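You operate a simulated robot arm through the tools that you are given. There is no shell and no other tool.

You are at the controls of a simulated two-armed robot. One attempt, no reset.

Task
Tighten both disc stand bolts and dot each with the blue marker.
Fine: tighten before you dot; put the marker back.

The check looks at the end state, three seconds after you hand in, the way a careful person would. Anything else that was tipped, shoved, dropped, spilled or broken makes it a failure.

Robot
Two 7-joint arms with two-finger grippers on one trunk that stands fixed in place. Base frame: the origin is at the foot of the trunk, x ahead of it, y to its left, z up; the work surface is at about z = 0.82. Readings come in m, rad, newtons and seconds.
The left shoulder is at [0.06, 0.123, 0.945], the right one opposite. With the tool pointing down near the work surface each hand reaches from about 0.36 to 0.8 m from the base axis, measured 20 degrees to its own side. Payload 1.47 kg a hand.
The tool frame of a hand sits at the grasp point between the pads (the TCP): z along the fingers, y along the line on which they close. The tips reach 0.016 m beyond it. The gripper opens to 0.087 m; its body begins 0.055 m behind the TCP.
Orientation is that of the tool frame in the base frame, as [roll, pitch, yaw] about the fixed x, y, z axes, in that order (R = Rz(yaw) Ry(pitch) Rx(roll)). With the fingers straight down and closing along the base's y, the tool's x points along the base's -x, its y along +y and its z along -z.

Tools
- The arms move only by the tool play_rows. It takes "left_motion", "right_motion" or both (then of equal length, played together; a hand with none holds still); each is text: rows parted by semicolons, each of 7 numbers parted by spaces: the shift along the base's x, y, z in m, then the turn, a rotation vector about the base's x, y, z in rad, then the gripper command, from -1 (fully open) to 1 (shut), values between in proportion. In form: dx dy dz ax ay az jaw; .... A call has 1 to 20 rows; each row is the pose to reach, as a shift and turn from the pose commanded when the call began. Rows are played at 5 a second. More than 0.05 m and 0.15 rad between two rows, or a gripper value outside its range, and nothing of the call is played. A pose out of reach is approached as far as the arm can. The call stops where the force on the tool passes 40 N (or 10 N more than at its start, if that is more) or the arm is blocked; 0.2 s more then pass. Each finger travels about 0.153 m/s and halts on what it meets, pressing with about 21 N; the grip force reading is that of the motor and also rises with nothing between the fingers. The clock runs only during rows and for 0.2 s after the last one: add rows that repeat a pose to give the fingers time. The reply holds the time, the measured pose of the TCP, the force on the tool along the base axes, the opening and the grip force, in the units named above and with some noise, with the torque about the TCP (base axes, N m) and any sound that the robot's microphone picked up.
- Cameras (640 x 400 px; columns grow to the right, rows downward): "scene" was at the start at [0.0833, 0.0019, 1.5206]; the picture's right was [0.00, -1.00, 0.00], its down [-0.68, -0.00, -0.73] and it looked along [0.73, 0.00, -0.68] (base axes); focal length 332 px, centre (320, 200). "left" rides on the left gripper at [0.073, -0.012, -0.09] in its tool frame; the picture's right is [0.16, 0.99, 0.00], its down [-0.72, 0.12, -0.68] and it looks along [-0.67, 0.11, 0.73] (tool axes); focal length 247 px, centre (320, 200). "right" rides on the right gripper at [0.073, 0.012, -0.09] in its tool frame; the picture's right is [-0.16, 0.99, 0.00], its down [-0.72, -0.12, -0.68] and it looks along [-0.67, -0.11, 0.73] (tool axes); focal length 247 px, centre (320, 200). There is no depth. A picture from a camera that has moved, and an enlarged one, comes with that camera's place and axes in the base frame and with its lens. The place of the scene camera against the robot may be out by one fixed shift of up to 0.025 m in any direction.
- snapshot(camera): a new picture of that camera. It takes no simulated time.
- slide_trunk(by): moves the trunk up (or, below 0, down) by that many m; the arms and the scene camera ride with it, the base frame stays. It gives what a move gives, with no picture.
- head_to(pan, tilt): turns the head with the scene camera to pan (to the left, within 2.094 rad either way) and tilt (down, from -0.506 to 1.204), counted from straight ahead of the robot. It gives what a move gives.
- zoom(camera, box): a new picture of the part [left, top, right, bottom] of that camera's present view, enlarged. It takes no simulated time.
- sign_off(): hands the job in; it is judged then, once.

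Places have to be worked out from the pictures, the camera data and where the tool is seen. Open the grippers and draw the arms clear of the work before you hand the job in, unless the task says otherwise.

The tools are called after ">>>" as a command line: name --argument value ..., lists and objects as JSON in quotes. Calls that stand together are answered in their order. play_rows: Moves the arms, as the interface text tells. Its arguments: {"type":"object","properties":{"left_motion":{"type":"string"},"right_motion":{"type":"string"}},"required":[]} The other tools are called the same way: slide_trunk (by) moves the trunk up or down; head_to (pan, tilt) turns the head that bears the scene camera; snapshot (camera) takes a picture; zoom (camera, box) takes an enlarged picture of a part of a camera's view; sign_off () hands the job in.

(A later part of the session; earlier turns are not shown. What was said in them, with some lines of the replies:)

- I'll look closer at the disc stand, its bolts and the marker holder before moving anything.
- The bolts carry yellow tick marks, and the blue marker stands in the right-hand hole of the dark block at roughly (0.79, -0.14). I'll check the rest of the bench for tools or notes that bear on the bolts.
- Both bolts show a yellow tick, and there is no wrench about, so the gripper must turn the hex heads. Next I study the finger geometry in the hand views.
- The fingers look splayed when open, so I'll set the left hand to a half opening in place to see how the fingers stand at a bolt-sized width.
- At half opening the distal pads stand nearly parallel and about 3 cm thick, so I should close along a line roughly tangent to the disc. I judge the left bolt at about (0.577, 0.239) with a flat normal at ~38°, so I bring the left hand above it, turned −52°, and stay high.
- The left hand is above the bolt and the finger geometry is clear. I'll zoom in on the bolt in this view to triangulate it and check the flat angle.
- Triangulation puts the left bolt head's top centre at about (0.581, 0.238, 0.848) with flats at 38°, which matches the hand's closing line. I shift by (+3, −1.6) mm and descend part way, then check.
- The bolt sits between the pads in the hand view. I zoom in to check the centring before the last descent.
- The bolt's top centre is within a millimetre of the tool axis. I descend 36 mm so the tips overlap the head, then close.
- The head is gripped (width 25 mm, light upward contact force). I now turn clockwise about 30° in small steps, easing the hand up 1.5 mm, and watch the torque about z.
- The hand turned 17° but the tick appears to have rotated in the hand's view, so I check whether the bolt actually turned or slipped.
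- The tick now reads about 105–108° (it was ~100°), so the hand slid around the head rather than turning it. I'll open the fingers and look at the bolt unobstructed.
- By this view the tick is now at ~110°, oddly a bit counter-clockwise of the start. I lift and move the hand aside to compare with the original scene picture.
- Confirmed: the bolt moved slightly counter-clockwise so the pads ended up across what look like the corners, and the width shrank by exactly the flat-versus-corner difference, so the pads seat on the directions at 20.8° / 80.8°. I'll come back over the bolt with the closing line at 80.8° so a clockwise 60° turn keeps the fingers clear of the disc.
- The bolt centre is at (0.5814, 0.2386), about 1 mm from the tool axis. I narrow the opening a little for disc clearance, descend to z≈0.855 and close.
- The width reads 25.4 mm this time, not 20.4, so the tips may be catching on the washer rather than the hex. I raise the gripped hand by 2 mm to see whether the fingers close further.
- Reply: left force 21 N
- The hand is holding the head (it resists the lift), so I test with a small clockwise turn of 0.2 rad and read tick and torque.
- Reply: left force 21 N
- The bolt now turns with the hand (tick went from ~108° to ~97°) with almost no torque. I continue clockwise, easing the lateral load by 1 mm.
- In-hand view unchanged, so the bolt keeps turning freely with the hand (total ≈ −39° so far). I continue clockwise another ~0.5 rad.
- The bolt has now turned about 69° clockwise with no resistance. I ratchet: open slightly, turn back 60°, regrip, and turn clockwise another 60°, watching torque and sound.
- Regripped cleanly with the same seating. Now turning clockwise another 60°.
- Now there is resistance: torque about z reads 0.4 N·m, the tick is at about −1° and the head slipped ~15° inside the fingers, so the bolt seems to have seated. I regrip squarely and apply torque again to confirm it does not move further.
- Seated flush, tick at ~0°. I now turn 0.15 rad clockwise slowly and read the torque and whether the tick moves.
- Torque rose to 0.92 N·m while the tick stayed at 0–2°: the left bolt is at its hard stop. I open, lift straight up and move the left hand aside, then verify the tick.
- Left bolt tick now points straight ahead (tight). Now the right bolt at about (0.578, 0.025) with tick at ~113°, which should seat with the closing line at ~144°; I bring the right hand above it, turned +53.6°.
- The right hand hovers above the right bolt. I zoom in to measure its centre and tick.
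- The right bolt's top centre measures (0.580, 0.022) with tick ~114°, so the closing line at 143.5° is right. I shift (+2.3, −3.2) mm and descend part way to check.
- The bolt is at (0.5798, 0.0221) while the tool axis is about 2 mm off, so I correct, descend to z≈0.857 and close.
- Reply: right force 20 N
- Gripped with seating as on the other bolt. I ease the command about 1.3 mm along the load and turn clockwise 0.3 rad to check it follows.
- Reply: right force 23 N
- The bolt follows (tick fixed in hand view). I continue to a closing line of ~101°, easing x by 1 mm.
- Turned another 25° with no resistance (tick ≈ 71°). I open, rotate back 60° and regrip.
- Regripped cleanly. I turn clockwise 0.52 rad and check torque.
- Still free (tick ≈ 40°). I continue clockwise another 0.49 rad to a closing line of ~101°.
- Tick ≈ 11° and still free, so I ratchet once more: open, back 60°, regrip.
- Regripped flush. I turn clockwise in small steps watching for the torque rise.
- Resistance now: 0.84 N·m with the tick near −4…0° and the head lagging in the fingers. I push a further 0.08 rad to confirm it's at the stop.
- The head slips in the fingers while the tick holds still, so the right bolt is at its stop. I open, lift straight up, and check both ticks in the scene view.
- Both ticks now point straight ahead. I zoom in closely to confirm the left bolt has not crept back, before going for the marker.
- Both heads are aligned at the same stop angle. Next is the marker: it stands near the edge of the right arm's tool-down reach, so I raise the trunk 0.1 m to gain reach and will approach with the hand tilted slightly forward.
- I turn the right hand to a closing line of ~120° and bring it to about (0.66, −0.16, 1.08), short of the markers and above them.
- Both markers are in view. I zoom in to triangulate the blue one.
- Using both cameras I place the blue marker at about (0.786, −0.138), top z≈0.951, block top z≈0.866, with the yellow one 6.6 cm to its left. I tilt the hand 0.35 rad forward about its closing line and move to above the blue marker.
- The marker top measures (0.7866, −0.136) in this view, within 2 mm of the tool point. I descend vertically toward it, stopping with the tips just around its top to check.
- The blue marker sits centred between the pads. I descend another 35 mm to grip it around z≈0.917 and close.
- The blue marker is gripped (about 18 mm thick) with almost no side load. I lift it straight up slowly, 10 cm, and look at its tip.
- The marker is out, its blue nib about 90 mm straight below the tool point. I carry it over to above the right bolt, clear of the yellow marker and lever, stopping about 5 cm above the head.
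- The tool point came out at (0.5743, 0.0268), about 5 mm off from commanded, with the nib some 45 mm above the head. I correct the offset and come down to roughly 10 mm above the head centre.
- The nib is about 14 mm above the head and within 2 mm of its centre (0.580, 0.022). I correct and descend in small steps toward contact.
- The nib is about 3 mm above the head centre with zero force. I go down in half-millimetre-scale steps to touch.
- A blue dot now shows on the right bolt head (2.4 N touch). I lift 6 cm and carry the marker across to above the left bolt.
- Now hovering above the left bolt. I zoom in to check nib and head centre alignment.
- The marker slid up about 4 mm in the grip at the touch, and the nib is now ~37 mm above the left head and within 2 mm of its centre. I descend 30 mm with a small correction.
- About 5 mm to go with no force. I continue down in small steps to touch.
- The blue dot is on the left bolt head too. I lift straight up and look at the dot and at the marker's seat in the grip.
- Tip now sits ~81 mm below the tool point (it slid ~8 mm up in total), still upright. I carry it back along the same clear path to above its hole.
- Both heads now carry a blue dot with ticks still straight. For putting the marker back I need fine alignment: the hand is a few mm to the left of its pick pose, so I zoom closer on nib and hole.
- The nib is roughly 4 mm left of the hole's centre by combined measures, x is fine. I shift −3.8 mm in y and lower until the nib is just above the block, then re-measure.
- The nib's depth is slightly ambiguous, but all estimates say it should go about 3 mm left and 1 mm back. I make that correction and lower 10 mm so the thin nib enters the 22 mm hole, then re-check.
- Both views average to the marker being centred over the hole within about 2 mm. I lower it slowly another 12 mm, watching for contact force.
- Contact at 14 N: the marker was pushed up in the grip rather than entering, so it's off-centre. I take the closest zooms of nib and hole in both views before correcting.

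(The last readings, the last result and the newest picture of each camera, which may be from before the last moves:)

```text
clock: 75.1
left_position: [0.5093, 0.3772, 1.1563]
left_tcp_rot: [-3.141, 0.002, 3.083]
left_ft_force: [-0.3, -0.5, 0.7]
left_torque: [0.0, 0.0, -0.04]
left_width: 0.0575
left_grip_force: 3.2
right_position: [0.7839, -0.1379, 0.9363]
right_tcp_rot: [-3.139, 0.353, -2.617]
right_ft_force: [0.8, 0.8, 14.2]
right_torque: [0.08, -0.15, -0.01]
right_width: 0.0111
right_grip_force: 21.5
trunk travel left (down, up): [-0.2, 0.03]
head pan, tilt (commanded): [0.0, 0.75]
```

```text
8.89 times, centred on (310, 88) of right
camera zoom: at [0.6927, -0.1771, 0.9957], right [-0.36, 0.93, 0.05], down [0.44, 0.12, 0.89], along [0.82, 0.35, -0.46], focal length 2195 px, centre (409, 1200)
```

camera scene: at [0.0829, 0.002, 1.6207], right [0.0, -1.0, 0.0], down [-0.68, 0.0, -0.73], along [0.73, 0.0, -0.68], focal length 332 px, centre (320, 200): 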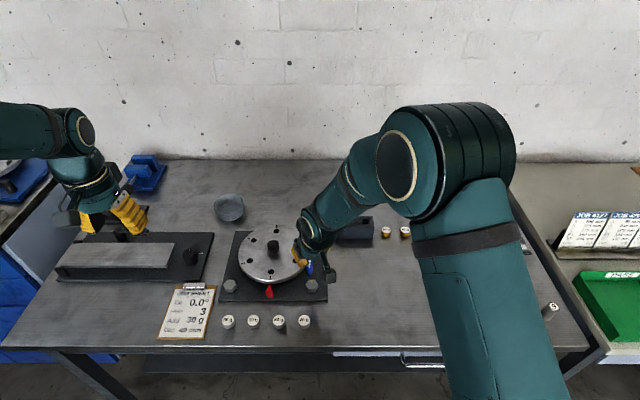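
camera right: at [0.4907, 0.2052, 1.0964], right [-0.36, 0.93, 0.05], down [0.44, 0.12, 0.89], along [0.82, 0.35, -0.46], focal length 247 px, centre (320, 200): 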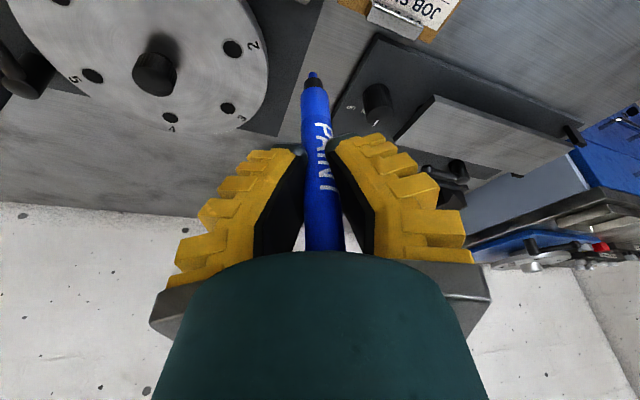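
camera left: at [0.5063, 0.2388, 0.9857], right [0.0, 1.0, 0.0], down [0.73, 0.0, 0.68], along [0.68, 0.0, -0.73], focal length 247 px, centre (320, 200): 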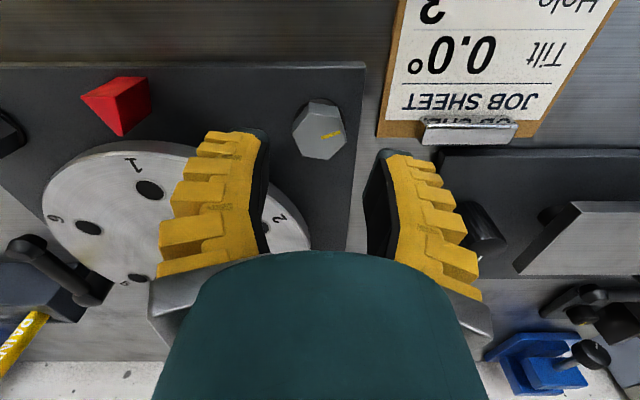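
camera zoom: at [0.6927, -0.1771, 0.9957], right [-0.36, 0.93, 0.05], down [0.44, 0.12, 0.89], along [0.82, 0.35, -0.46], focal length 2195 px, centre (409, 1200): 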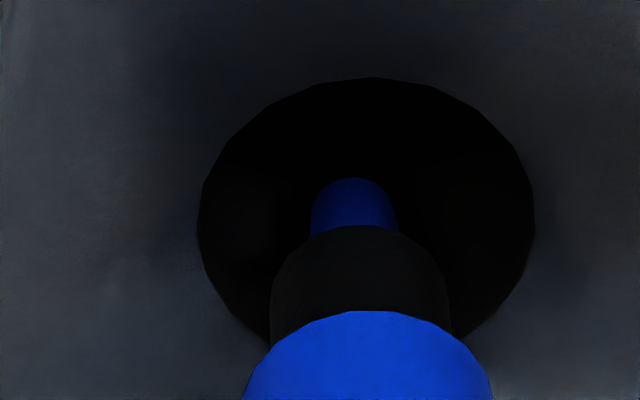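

The marker seems tilted in the grip with the nib against the far side of the hole. I lift it clear again by 35 mm and bring the empty left hand round over the disc as a third viewpoint on the block.

>>> play_rows --right_motion "0 0 0.005 0 0 0 1; 0 0 0.015 0 0 0 1; 0 0 0.025 0 0 0 1; 0 0 0.035 0 0 0 1; 0 0 0.035 0 0 0 1; 0 0 0.035 0 0 0 1; 0 0 0.035 0 0 0 1; 0 0 0.035 0 0 0 1; 0 0 0.035 0 0 0 1; 0 0 0.035 0 0 0 1" --left_motion "0.015 -0.037 -0.008 0 0 -0.11 0; 0.03 -0.074 -0.018 0 0 -0.22 0; 0.045 -0.111 -0.03 0 0 -0.33 0; 0.06 -0.148 -0.042 0 0 -0.44 0; 0.075 -0.185 -0.055 0 0 -0.55 0; 0.09 -0.222 -0.066 0 0 -0.66 0; 0.105 -0.26 -0.077 0 0 -0.77 0; 0.12 -0.297 -0.087 0 0 -0.89 0; 0.134 -0.334 -0.097 0 0 -1.007 0; 0.134 -0.334 -0.097 0 0 -1.007 0"

>>> snapshot --camera "left"

>>> snapshot --camera "scene"

>>> zoom --camera "right" --box '[250, 0, 370, 120]'

```text
clock: 77.3
left_position: [0.6428, 0.0435, 1.062]
left_tcp_rot: [3.141, 0.0, 2.075]
left_ft_force: [0.3, 0.9, 1.0]
left_torque: [-0.02, -0.02, -0.02]
left_width: 0.049
left_grip_force: 4.2
right_position: [0.7862, -0.1378, 0.9708]
right_tcp_rot: [-3.141, 0.351, -2.62]
right_ft_force: [0.2, 0.5, 0.3]
right_torque: [-0.01, -0.01, 0.02]
right_width: 0.0104
right_grip_force: 21.4
trunk travel left (down, up): [-0.2, 0.03]
head pan, tilt (commanded): [0.0, 0.75]
```

```text
taken
camera left: at [0.5984, 0.1021, 1.1501], right [0.79, 0.62, 0.0], down [0.45, -0.58, 0.68], along [0.42, -0.54, -0.73], focal length 247 px, centre (320, 200)
```

left: 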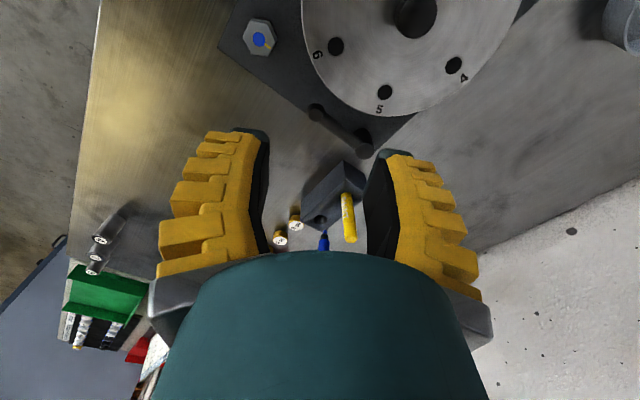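

```text
taken
camera scene: at [0.0827, 0.0025, 1.6207], right [0.0, -1.0, 0.0], down [-0.68, 0.0, -0.73], along [0.73, 0.0, -0.68], focal length 332 px, centre (320, 200)
```

scene: 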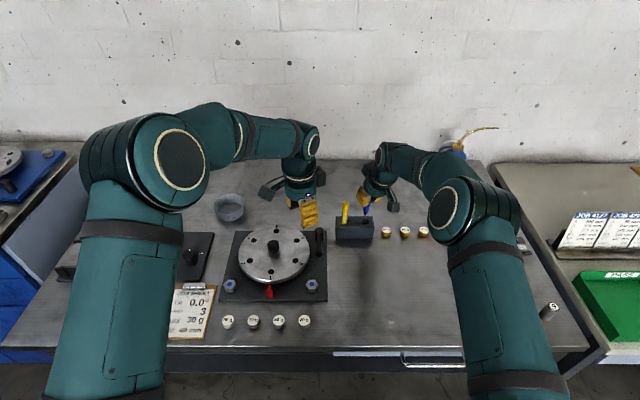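

```text
3.33 times, centred on (310, 60) of right
camera zoom: at [0.6935, -0.1772, 1.0293], right [-0.37, 0.93, 0.05], down [0.44, 0.12, 0.89], along [0.82, 0.35, -0.46], focal length 823 px, centre (353, 667)
```

zoom: 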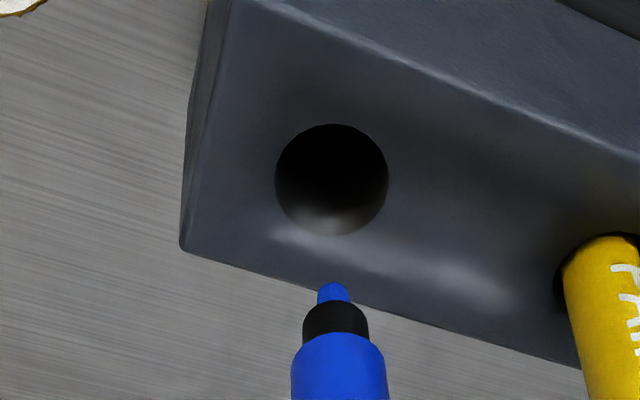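

The left view shows the block; the nib is just visible at the edge of the palm. I zoom there, and in the scene view.

>>> zoom --camera "left" --box '[285, 160, 375, 255]'

>>> zoom --camera "scene" --box '[350, 195, 380, 230]'

```text
4.21 times, centred on (330, 208) of left
camera zoom: at [0.5984, 0.1021, 1.1501], right [0.79, 0.62, 0.0], down [0.45, -0.58, 0.68], along [0.42, -0.54, -0.73], focal length 1040 px, centre (278, 168)
```

zoom: 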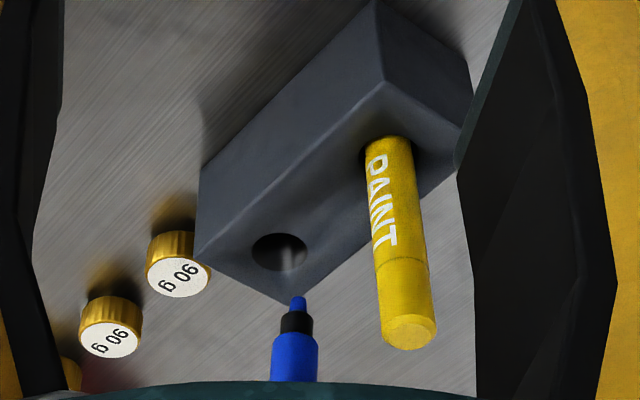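

```text
11.43 times, centred on (365, 212) of scene
camera zoom: at [0.0827, 0.0025, 1.6207], right [0.0, -1.0, 0.0], down [-0.68, 0.0, -0.73], along [0.73, 0.0, -0.68], focal length 3798 px, centre (-194, 57)
```

zoom: 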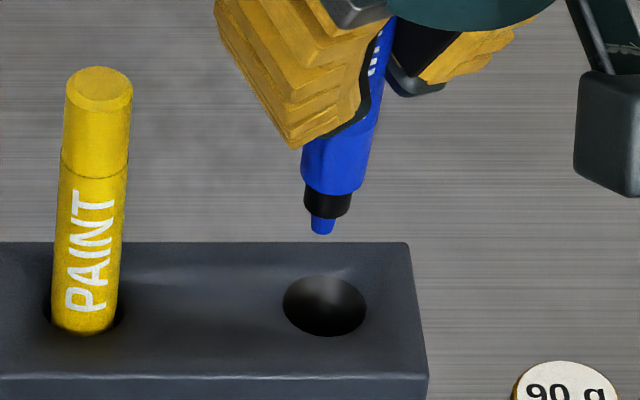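

With three views I now place the hole centre at (0.786, −0.137) with block top z≈0.872, and the nib about 7 mm too far forward: the marker leans ~5° about the closing line. I rotate the hand back by 0.088 rad about that line so the marker stands upright, then re-measure.

>>> play_rows --right_motion "0 0.0005 0 -0.0219 0.0382 0 1; 0 0.0005 0 -0.0438 0.0763 0 1; 0 0.0005 0 -0.0438 0.0763 0 1"

>>> zoom --camera "left" --box '[285, 160, 375, 255]'

>>> zoom --camera "right" --box '[250, 0, 370, 120]'

>>> zoom --camera "scene" --box '[350, 195, 380, 230]'

```text
clock: 78.1
left_position: [0.6425, 0.0428, 1.0597]
left_tcp_rot: [3.141, 0.0, 2.076]
left_ft_force: [-0.5, 0.4, 0.2]
left_torque: [-0.01, 0.04, -0.05]
left_width: 0.0489
left_grip_force: 3.9
right_position: [0.7851, -0.1369, 0.97]
right_tcp_rot: [-3.141, 0.262, -2.617]
right_ft_force: [0.6, -0.4, -0.9]
right_torque: [-0.01, -0.04, -0.02]
right_width: 0.0101
right_grip_force: 20.5
trunk travel left (down, up): [-0.2, 0.03]
head pan, tilt (commanded): [0.0, 0.75]
```

```text
4.21 times, centred on (330, 208) of left
camera zoom: at [0.5984, 0.102, 1.1501], right [0.79, 0.62, 0.0], down [0.45, -0.58, 0.68], along [0.42, -0.54, -0.73], focal length 1040 px, centre (278, 168)
```

zoom: 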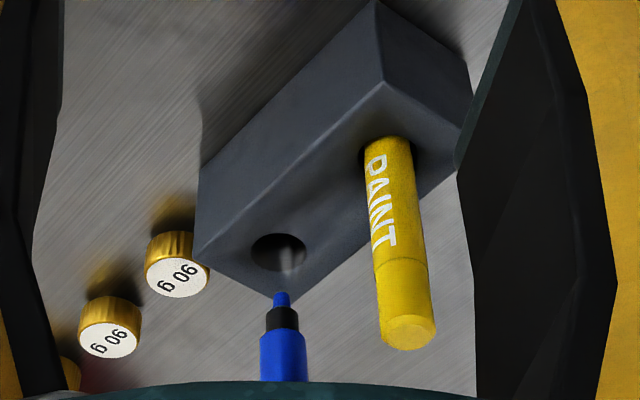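

```text
3.33 times, centred on (310, 60) of right
camera zoom: at [0.6982, -0.1735, 1.0375], right [-0.36, 0.93, 0.04], down [0.51, 0.16, 0.84], along [0.78, 0.33, -0.53], focal length 823 px, centre (353, 667)
```

zoom: 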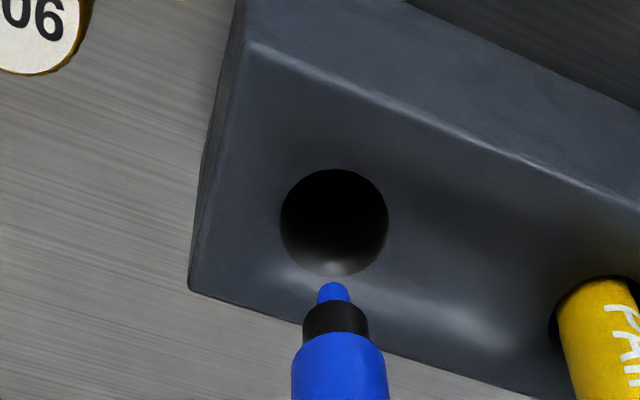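

```text
11.43 times, centred on (365, 212) of scene
camera zoom: at [0.0831, 0.002, 1.6206], right [0.0, -1.0, 0.0], down [-0.68, 0.0, -0.73], along [0.73, 0.0, -0.68], focal length 3798 px, centre (-194, 57)
```

zoom: 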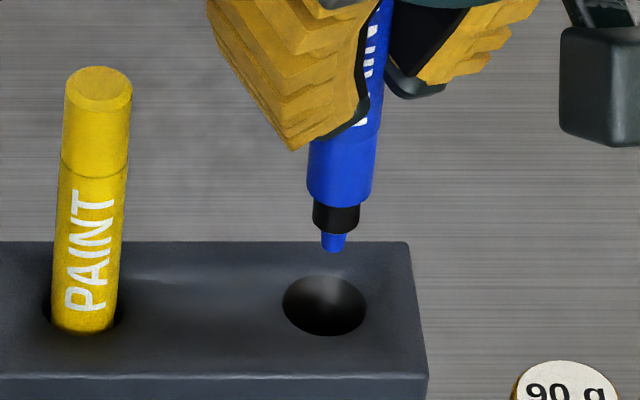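

All three views now agree the upright marker is within 1 mm of the hole axis, nib 21 mm above the block. I lower 30 mm slowly and check force.

>>> play_rows --right_motion "-0.0005 0.0005 -0.006 0 0 0 1; -0.0005 0.0005 -0.012 0 0 0 1; -0.0005 0.0005 -0.018 0 0 0 1; -0.0005 0.0005 -0.024 0 0 0 1; -0.0005 0.0005 -0.03 0 0 0 1; -0.0005 0.0005 -0.03 0 0 0 1"

>>> zoom --camera "left" --box '[285, 160, 375, 255]'

>>> zoom --camera "right" --box '[250, 20, 370, 120]'

>>> zoom --camera "scene" --box '[350, 195, 380, 230]'

```text
clock: 79.5
left_position: [0.643, 0.0429, 1.061]
left_tcp_rot: [-3.141, -0.001, 2.077]
left_ft_force: [-0.3, -0.6, 0.8]
left_torque: [-0.02, 0.0, 0.02]
left_width: 0.0491
left_grip_force: 3.8
right_position: [0.7844, -0.1363, 0.9407]
right_tcp_rot: [-3.139, 0.263, -2.617]
right_ft_force: [-0.7, -0.1, -0.6]
right_torque: [0.0, 0.01, 0.0]
right_width: 0.0097
right_grip_force: 21.7
trunk travel left (down, up): [-0.2, 0.03]
head pan, tilt (commanded): [0.0, 0.75]
```

```text
4.21 times, centred on (330, 208) of left
camera zoom: at [0.5985, 0.1019, 1.15], right [0.79, 0.62, 0.0], down [0.45, -0.58, 0.68], along [0.42, -0.54, -0.73], focal length 1040 px, centre (278, 168)
```

zoom: 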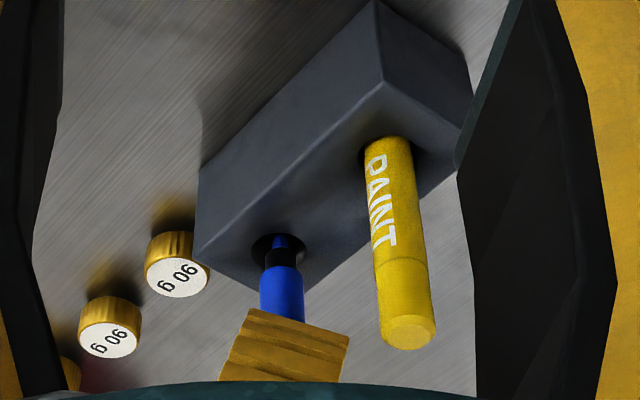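

```text
4.00 times, centred on (310, 70) of right
camera zoom: at [0.6972, -0.1733, 1.0085], right [-0.36, 0.93, 0.04], down [0.51, 0.16, 0.84], along [0.78, 0.33, -0.53], focal length 988 px, centre (360, 720)
```

zoom: 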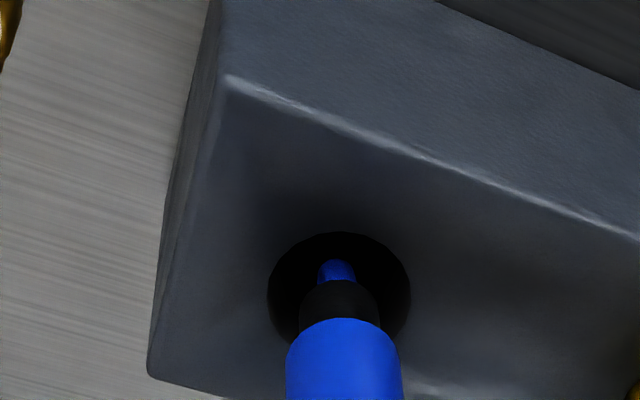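

```text
11.43 times, centred on (365, 212) of scene
camera zoom: at [0.0832, 0.0018, 1.6206], right [0.0, -1.0, 0.0], down [-0.68, 0.0, -0.73], along [0.73, 0.0, -0.68], focal length 3798 px, centre (-194, 57)
```

zoom: 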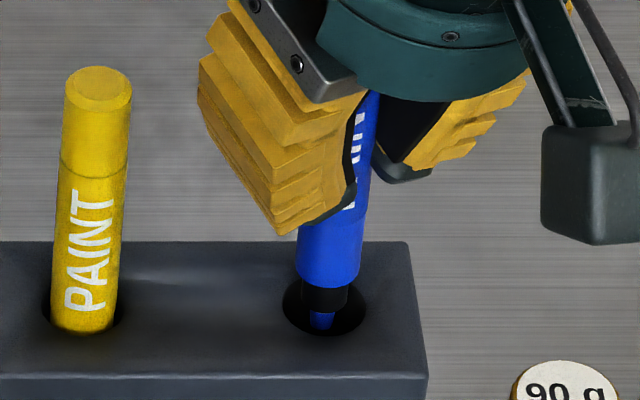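

Nib and collar are inside the hole with zero force. I continue down another 18 mm in small steps, watching force.

>>> play_rows --right_motion "0 0 -0.004 0 0 0 1; 0 0 -0.008 0 0 0 1; 0 0 -0.011 0 0 0 1; 0 0 -0.014 0 0 0 1; 0 0 -0.018 0 0 0 1; 0 0 -0.018 0 0 0 1"

>>> zoom --camera "left" --box '[285, 160, 375, 255]'

>>> zoom --camera "scene" --box '[350, 195, 380, 230]'

>>> zoom --camera "right" --box '[250, 40, 370, 140]'

```text
clock: 80.9
left_position: [0.6425, 0.0435, 1.0606]
left_tcp_rot: [-3.139, 0.0, 2.078]
left_ft_force: [-0.2, 0.4, -0.2]
left_torque: [-0.01, -0.03, 0.0]
left_width: 0.0491
left_grip_force: 4.3
right_position: [0.7844, -0.1366, 0.922]
right_tcp_rot: [-3.139, 0.264, -2.618]
right_ft_force: [-0.3, -0.4, 0.4]
right_torque: [-0.01, 0.01, -0.01]
right_width: 0.0093
right_grip_force: 20.9
trunk travel left (down, up): [-0.2, 0.03]
head pan, tilt (commanded): [0.0, 0.75]
```

```text
4.21 times, centred on (330, 208) of left
camera zoom: at [0.5985, 0.1019, 1.15], right [0.79, 0.62, 0.0], down [0.45, -0.58, 0.68], along [0.42, -0.54, -0.73], focal length 1040 px, centre (278, 168)
```

zoom: 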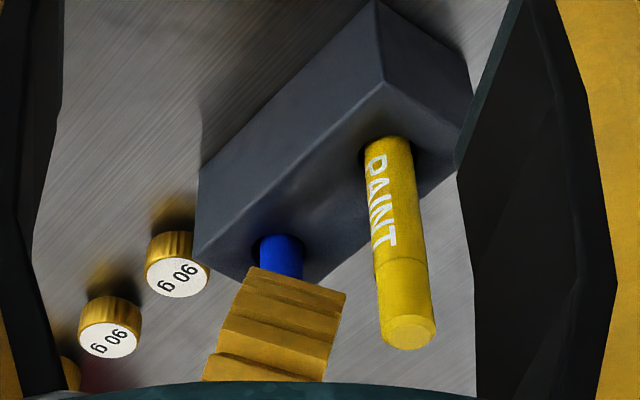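

```text
11.43 times, centred on (365, 212) of scene
camera zoom: at [0.0832, 0.0019, 1.6206], right [0.0, -1.0, 0.0], down [-0.68, 0.0, -0.73], along [0.73, 0.0, -0.68], focal length 3798 px, centre (-194, 57)
```

zoom: 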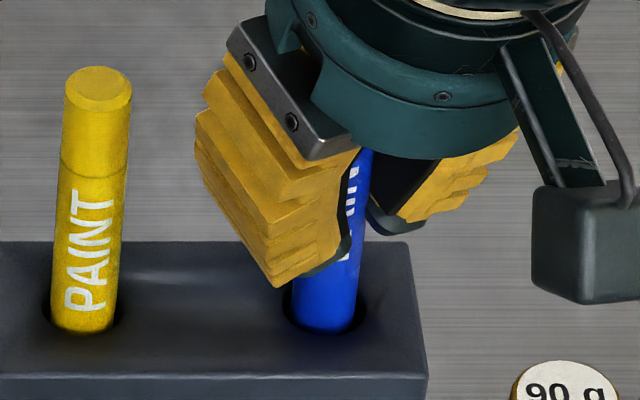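

```text
4.00 times, centred on (310, 90) of right
camera zoom: at [0.6974, -0.1737, 0.9895], right [-0.36, 0.93, 0.04], down [0.51, 0.16, 0.84], along [0.78, 0.33, -0.53], focal length 988 px, centre (360, 640)
```

zoom: 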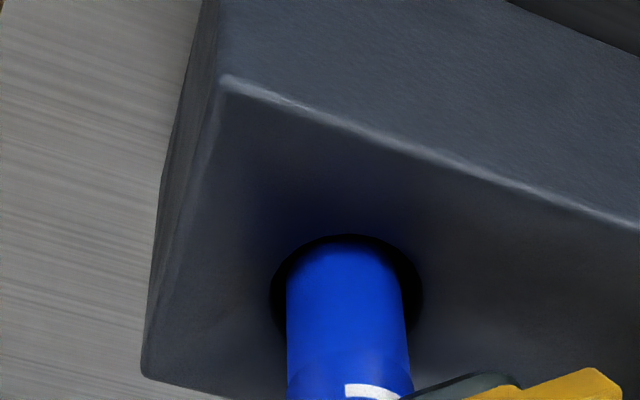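

The marker body is now inside the hole with no force. I lower another 17 mm in small steps to seat it.

>>> play_rows --right_motion "0 0 -0.004 0 0 0 1; 0 0 -0.008 0 0 0 1; 0 0 -0.012 0 0 0 1; 0 0 -0.015 0 0 0 1; 0 0 -0.0165 0 0 0 1; 0 0 -0.0165 0 0 0 1"

>>> zoom --camera "scene" --box '[340, 180, 390, 240]'

>>> zoom --camera "left" --box '[285, 160, 375, 255]'

```text
clock: 82.3
left_position: [0.6434, 0.0431, 1.061]
left_tcp_rot: [3.141, 0.0, 2.078]
left_ft_force: [0.0, -1.2, 0.3]
left_torque: [0.01, -0.03, 0.01]
left_width: 0.049
left_grip_force: 3.6
right_position: [0.7856, -0.1372, 0.9051]
right_tcp_rot: [3.14, 0.263, -2.619]
right_ft_force: [0.2, 0.3, 0.2]
right_torque: [0.02, 0.01, 0.01]
right_width: 0.0091
right_grip_force: 20.8
trunk travel left (down, up): [-0.2, 0.03]
head pan, tilt (commanded): [0.0, 0.75]
```

```text
6.67 times, centred on (365, 210) of scene
camera zoom: at [0.0833, 0.0019, 1.6206], right [0.0, -1.0, 0.0], down [-0.68, 0.0, -0.73], along [0.73, 0.0, -0.68], focal length 2215 px, centre (20, 133)
```

zoom: 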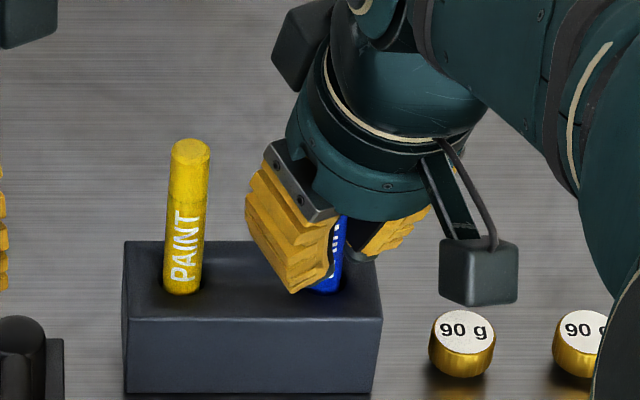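

```text
4.21 times, centred on (330, 208) of left
camera zoom: at [0.5986, 0.1019, 1.15], right [0.79, 0.62, 0.0], down [0.45, -0.58, 0.68], along [0.42, -0.54, -0.73], focal length 1040 px, centre (278, 168)
```

zoom: 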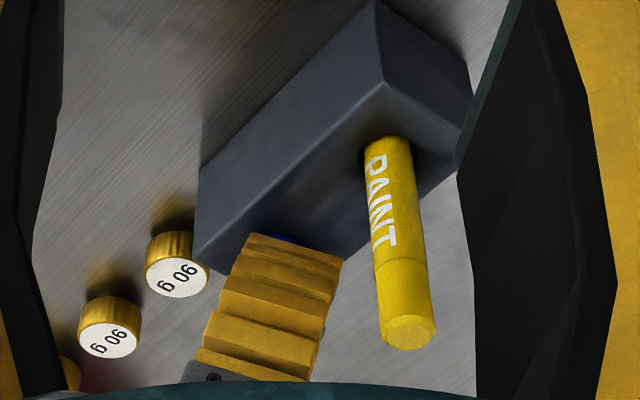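

Still no floor contact; fingers remain about 15 mm above the block. I go down 4 mm more to find the bottom.

>>> play_rows --right_motion "0 0 -0.001 0 0 0 1; 0 0 -0.002 0 0 0 1; 0 0 -0.003 0 0 0 1; 0 0 -0.004 0 0 0 1; 0 0 -0.004 0 0 0 1"

```text
clock: 83.5
left_position: [0.6421, 0.0427, 1.061]
left_tcp_rot: [3.142, 0.0, 2.077]
left_ft_force: [0.1, -0.5, 0.1]
left_torque: [0.02, 0.02, -0.01]
left_width: 0.049
left_grip_force: 3.9
right_position: [0.7842, -0.1375, 0.9021]
right_tcp_rot: [3.141, 0.264, -2.617]
right_ft_force: [0.5, 0.7, 13.7]
right_torque: [0.03, -0.07, 0.0]
right_width: 0.0095
right_grip_force: 21.3
trunk travel left (down, up): [-0.2, 0.03]
head pan, tilt (commanded): [0.0, 0.75]
```

The marker bottomed out at 13.7 N, so it is fully seated. I open the fingers and, after a check, will lift straight up.

>>> play_rows --right_motion "0 0 0.001 0 0 0 0.8; 0 0 0.002 0 0 0 0.5; 0 0 0.002 0 0 0 0.2; 0 0 0.002 0 0 0 0.2"

>>> snapshot --camera "right"

>>> zoom --camera "scene" --box '[340, 180, 390, 240]'

```text
clock: 84.5
left_position: [0.6421, 0.044, 1.061]
left_tcp_rot: [3.141, -0.002, 2.077]
left_ft_force: [0.2, 0.3, 0.0]
left_torque: [0.07, 0.01, 0.0]
left_width: 0.0491
left_grip_force: 3.7
right_position: [0.7848, -0.1374, 0.9044]
right_tcp_rot: [3.141, 0.26, -2.616]
right_ft_force: [-0.2, -0.1, -0.4]
right_torque: [-0.02, 0.01, 0.01]
right_width: 0.0408
right_grip_force: 4.2
trunk travel left (down, up): [-0.2, 0.03]
head pan, tilt (commanded): [0.0, 0.75]
```

```text
taken
camera right: at [0.6972, -0.1734, 0.9711], right [-0.36, 0.93, 0.04], down [0.51, 0.16, 0.84], along [0.78, 0.33, -0.53], focal length 247 px, centre (320, 200)
```

right: 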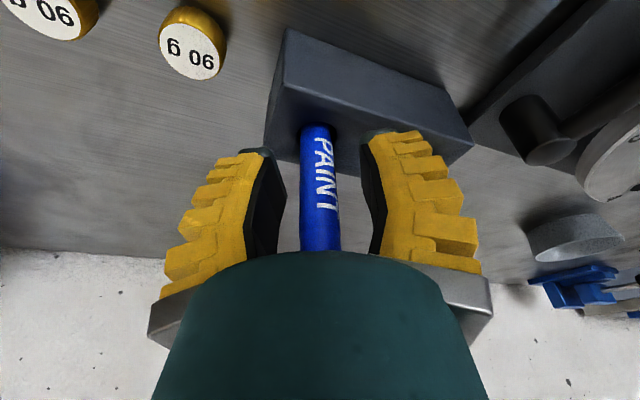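

```text
6.67 times, centred on (365, 210) of scene
camera zoom: at [0.0832, 0.0019, 1.6206], right [0.0, -1.0, 0.0], down [-0.68, 0.0, -0.73], along [0.73, 0.0, -0.68], focal length 2215 px, centre (20, 133)
```

zoom: 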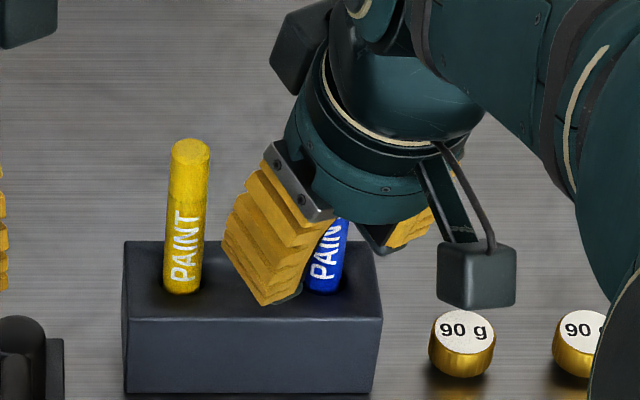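

Released cleanly; the blue marker stands on its own between the open fingers. I lift straight up, then draw back.

>>> play_rows --right_motion "0 0 0.015 0 0 0 0.2; 0 0 0.03 0 0 0 0.2; 0 0 0.045 0 0 0 0.2; 0 0 0.06 0 0 0 0.2; 0 0 0.08 0 0 0 0.2; 0 0 0.1 0 0 0 0.2; 0 0 0.1 0 0 0 0.2"

>>> zoom --camera "scene" --box '[330, 160, 410, 250]'

>>> snapshot --camera "right"

```text
clock: 86.1
left_position: [0.6427, 0.0438, 1.0609]
left_tcp_rot: [3.141, 0.0, 2.077]
left_ft_force: [0.0, -0.1, 0.6]
left_torque: [0.01, -0.01, -0.03]
left_width: 0.0489
left_grip_force: 4.7
right_position: [0.7842, -0.1378, 1.0026]
right_tcp_rot: [3.141, 0.261, -2.62]
right_ft_force: [-1.1, 0.2, 0.4]
right_torque: [0.0, 0.03, 0.02]
right_width: 0.0407
right_grip_force: 4.2
trunk travel left (down, up): [-0.2, 0.03]
head pan, tilt (commanded): [0.0, 0.75]
```

```text
4.44 times, centred on (370, 205) of scene
camera zoom: at [0.0834, 0.0018, 1.6206], right [0.0, -1.0, 0.0], down [-0.68, 0.0, -0.73], along [0.73, 0.0, -0.68], focal length 1477 px, centre (98, 178)
```

zoom: 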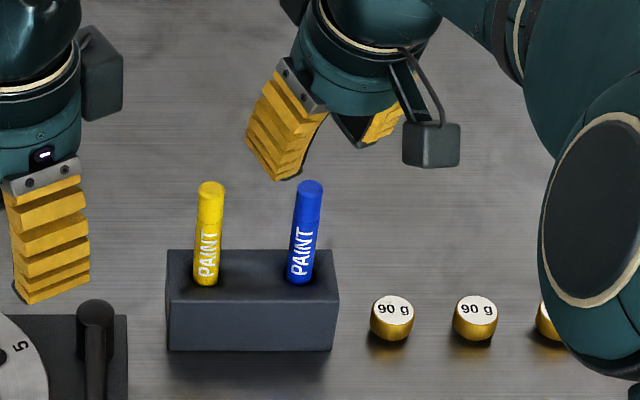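

```text
taken
camera right: at [0.6971, -0.175, 1.0713], right [-0.36, 0.93, 0.04], down [0.51, 0.16, 0.84], along [0.78, 0.33, -0.53], focal length 247 px, centre (320, 200)
```

right: 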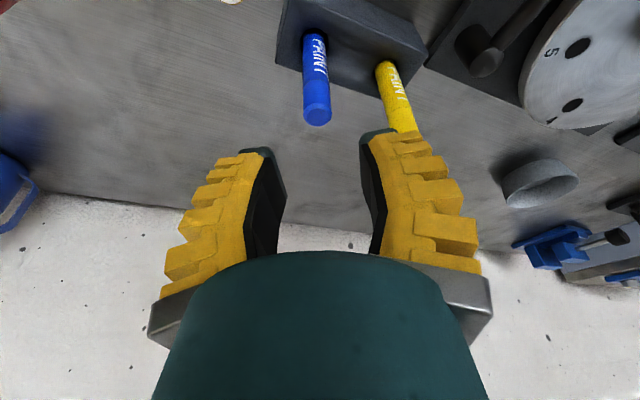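

The blue marker stands upright back in its hole. I now withdraw both arms up and back, opening the grippers once clear.

>>> play_rows --right_motion "-0.02 0 0.02 0 0 0 0.2; -0.05 -0.005 0.05 0 0 0 0.2; -0.08 -0.01 0.08 -0.0218 0.0378 0 0.2; -0.11 -0.02 0.1 -0.0437 0.0757 0 0.2; -0.14 -0.03 0.12 -0.0655 0.1135 0 0; -0.165 -0.04 0.14 -0.0873 0.1513 0 -0.5; -0.19 -0.05 0.16 -0.1092 0.1892 0 -1; -0.215 -0.05 0.18 -0.131 0.227 0 -1; -0.215 -0.05 0.19 -0.131 0.227 0 -1; -0.215 -0.05 0.19 -0.131 0.227 0 -1" --left_motion "0 0 0.02 0 0 0.05 0; -0.015 0.03 0.04 0 0 0.15 0; -0.03 0.06 0.055 0 0 0.27 0; -0.05 0.095 0.065 0 0 0.39 0; -0.07 0.13 0.075 0 0 0.51 0; -0.09 0.165 0.085 0 0 0.63 0; -0.11 0.2 0.09 0 0 0.75 -0.5; -0.13 0.235 0.095 0 0 0.87 -1; -0.145 0.255 0.1 0 0 0.99 -1; -0.145 0.255 0.1 0 0 1.06 -1"

>>> snapshot --camera "scene"

>>> zoom --camera "scene" --box '[200, 200, 400, 310]'

```text
clock: 88.3
left_position: [0.4984, 0.3001, 1.1611]
left_tcp_rot: [3.141, -0.001, 3.137]
left_ft_force: [0.5, 0.3, -0.1]
left_torque: [-0.02, 0.01, -0.01]
left_width: 0.087
left_grip_force: 0.1
right_position: [0.5717, -0.1866, 1.1923]
right_tcp_rot: [-3.141, 0.001, -2.617]
right_ft_force: [0.2, -0.1, 0.0]
right_torque: [0.01, -0.01, 0.0]
right_width: 0.0868
right_grip_force: 0.1
trunk travel left (down, up): [-0.2, 0.03]
head pan, tilt (commanded): [0.0, 0.75]
```

```text
taken
camera scene: at [0.0834, 0.0019, 1.6206], right [0.0, -1.0, 0.0], down [-0.68, 0.0, -0.73], along [0.73, 0.0, -0.68], focal length 332 px, centre (320, 200)
```

scene: 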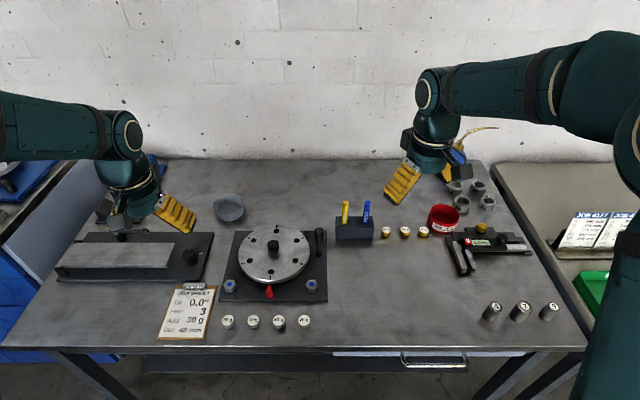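

```text
3.20 times, centred on (300, 255) of scene
camera zoom: at [0.0834, 0.0019, 1.6206], right [0.0, -1.0, 0.0], down [-0.68, 0.0, -0.73], along [0.73, 0.0, -0.68], focal length 1063 px, centre (384, 24)
```

zoom: 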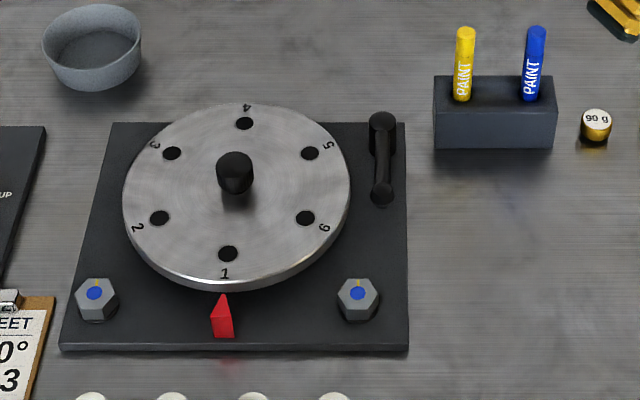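

Everything looks in place. A last close look at both bolts and the marker block before handing in.

>>> zoom --camera "scene" --box '[215, 270, 245, 300]'

>>> zoom --camera "scene" --box '[295, 270, 325, 300]'

>>> zoom --camera "scene" --box '[325, 190, 385, 250]'

```text
13.33 times, centred on (230, 285) of scene
camera zoom: at [0.0834, 0.0019, 1.6206], right [0.0, -1.0, 0.0], down [-0.68, 0.0, -0.73], along [0.73, 0.0, -0.68], focal length 4430 px, centre (1520, -933)
```

zoom: 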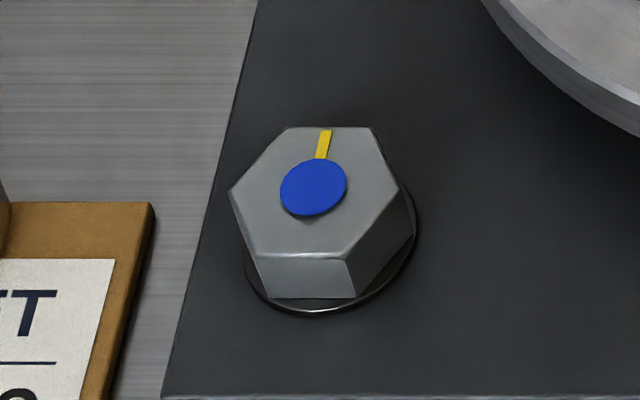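

```text
13.33 times, centred on (310, 285) of scene
camera zoom: at [0.0834, 0.0019, 1.6206], right [0.0, -1.0, 0.0], down [-0.68, 0.0, -0.73], along [0.73, 0.0, -0.68], focal length 4430 px, centre (453, -933)
```

zoom: 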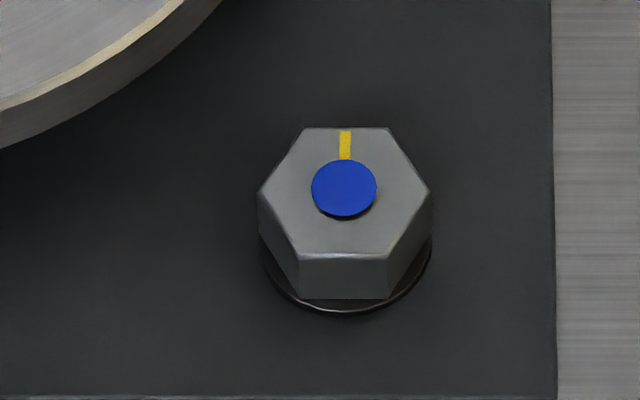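

```text
6.67 times, centred on (355, 220) of scene
camera zoom: at [0.0834, 0.0019, 1.6206], right [0.0, -1.0, 0.0], down [-0.68, 0.0, -0.73], along [0.73, 0.0, -0.68], focal length 2215 px, centre (87, 67)
```

zoom: 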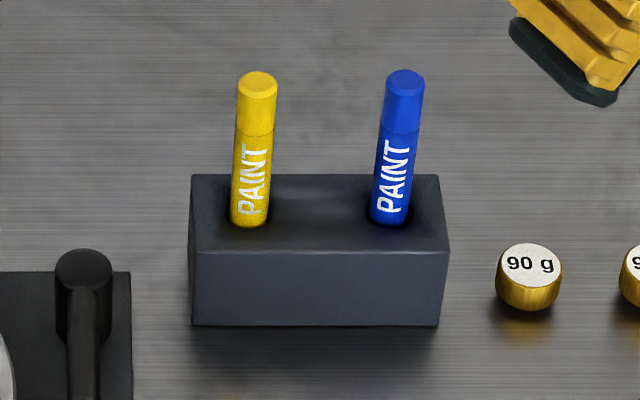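

Both bolts are tight at the stop with a blue dot centred on each head. The blue marker is back in its hole, nothing else has moved, and both hands are open and clear, so I hand in.

>>> sign_off

```text
The job is handed in.
```

Both disc stand bolts are tight, each has a blue dot on its head, and the blue marker is back in its hole. I've handed the job in; no result has come back yet.

- **Bolts:** I turned each one clockwise until it stopped. Torque rose to about 0.9 N·m on the left and 0.8 N·m on the right, with the heads no longer moving. Both yellow ticks now point straight ahead.
- **Dots:** I dotted both bolts only after tightening both.
- **Left bolt:** The first grip on this bolt slipped and nudged it about 10° the wrong way before I turned it to its stop.
- **Marker:** The first try at putting it back caught in the hole because it was leaning in the grip. I lifted it out, straightened it and lowered it to the bottom of the hole.
- **Rest of the bench:** In the final pictures nothing else looked moved. Both arms are drawn back with the grippers open. The trunk is still 0.1 m higher than at the start, because I raised it to reach the marker.
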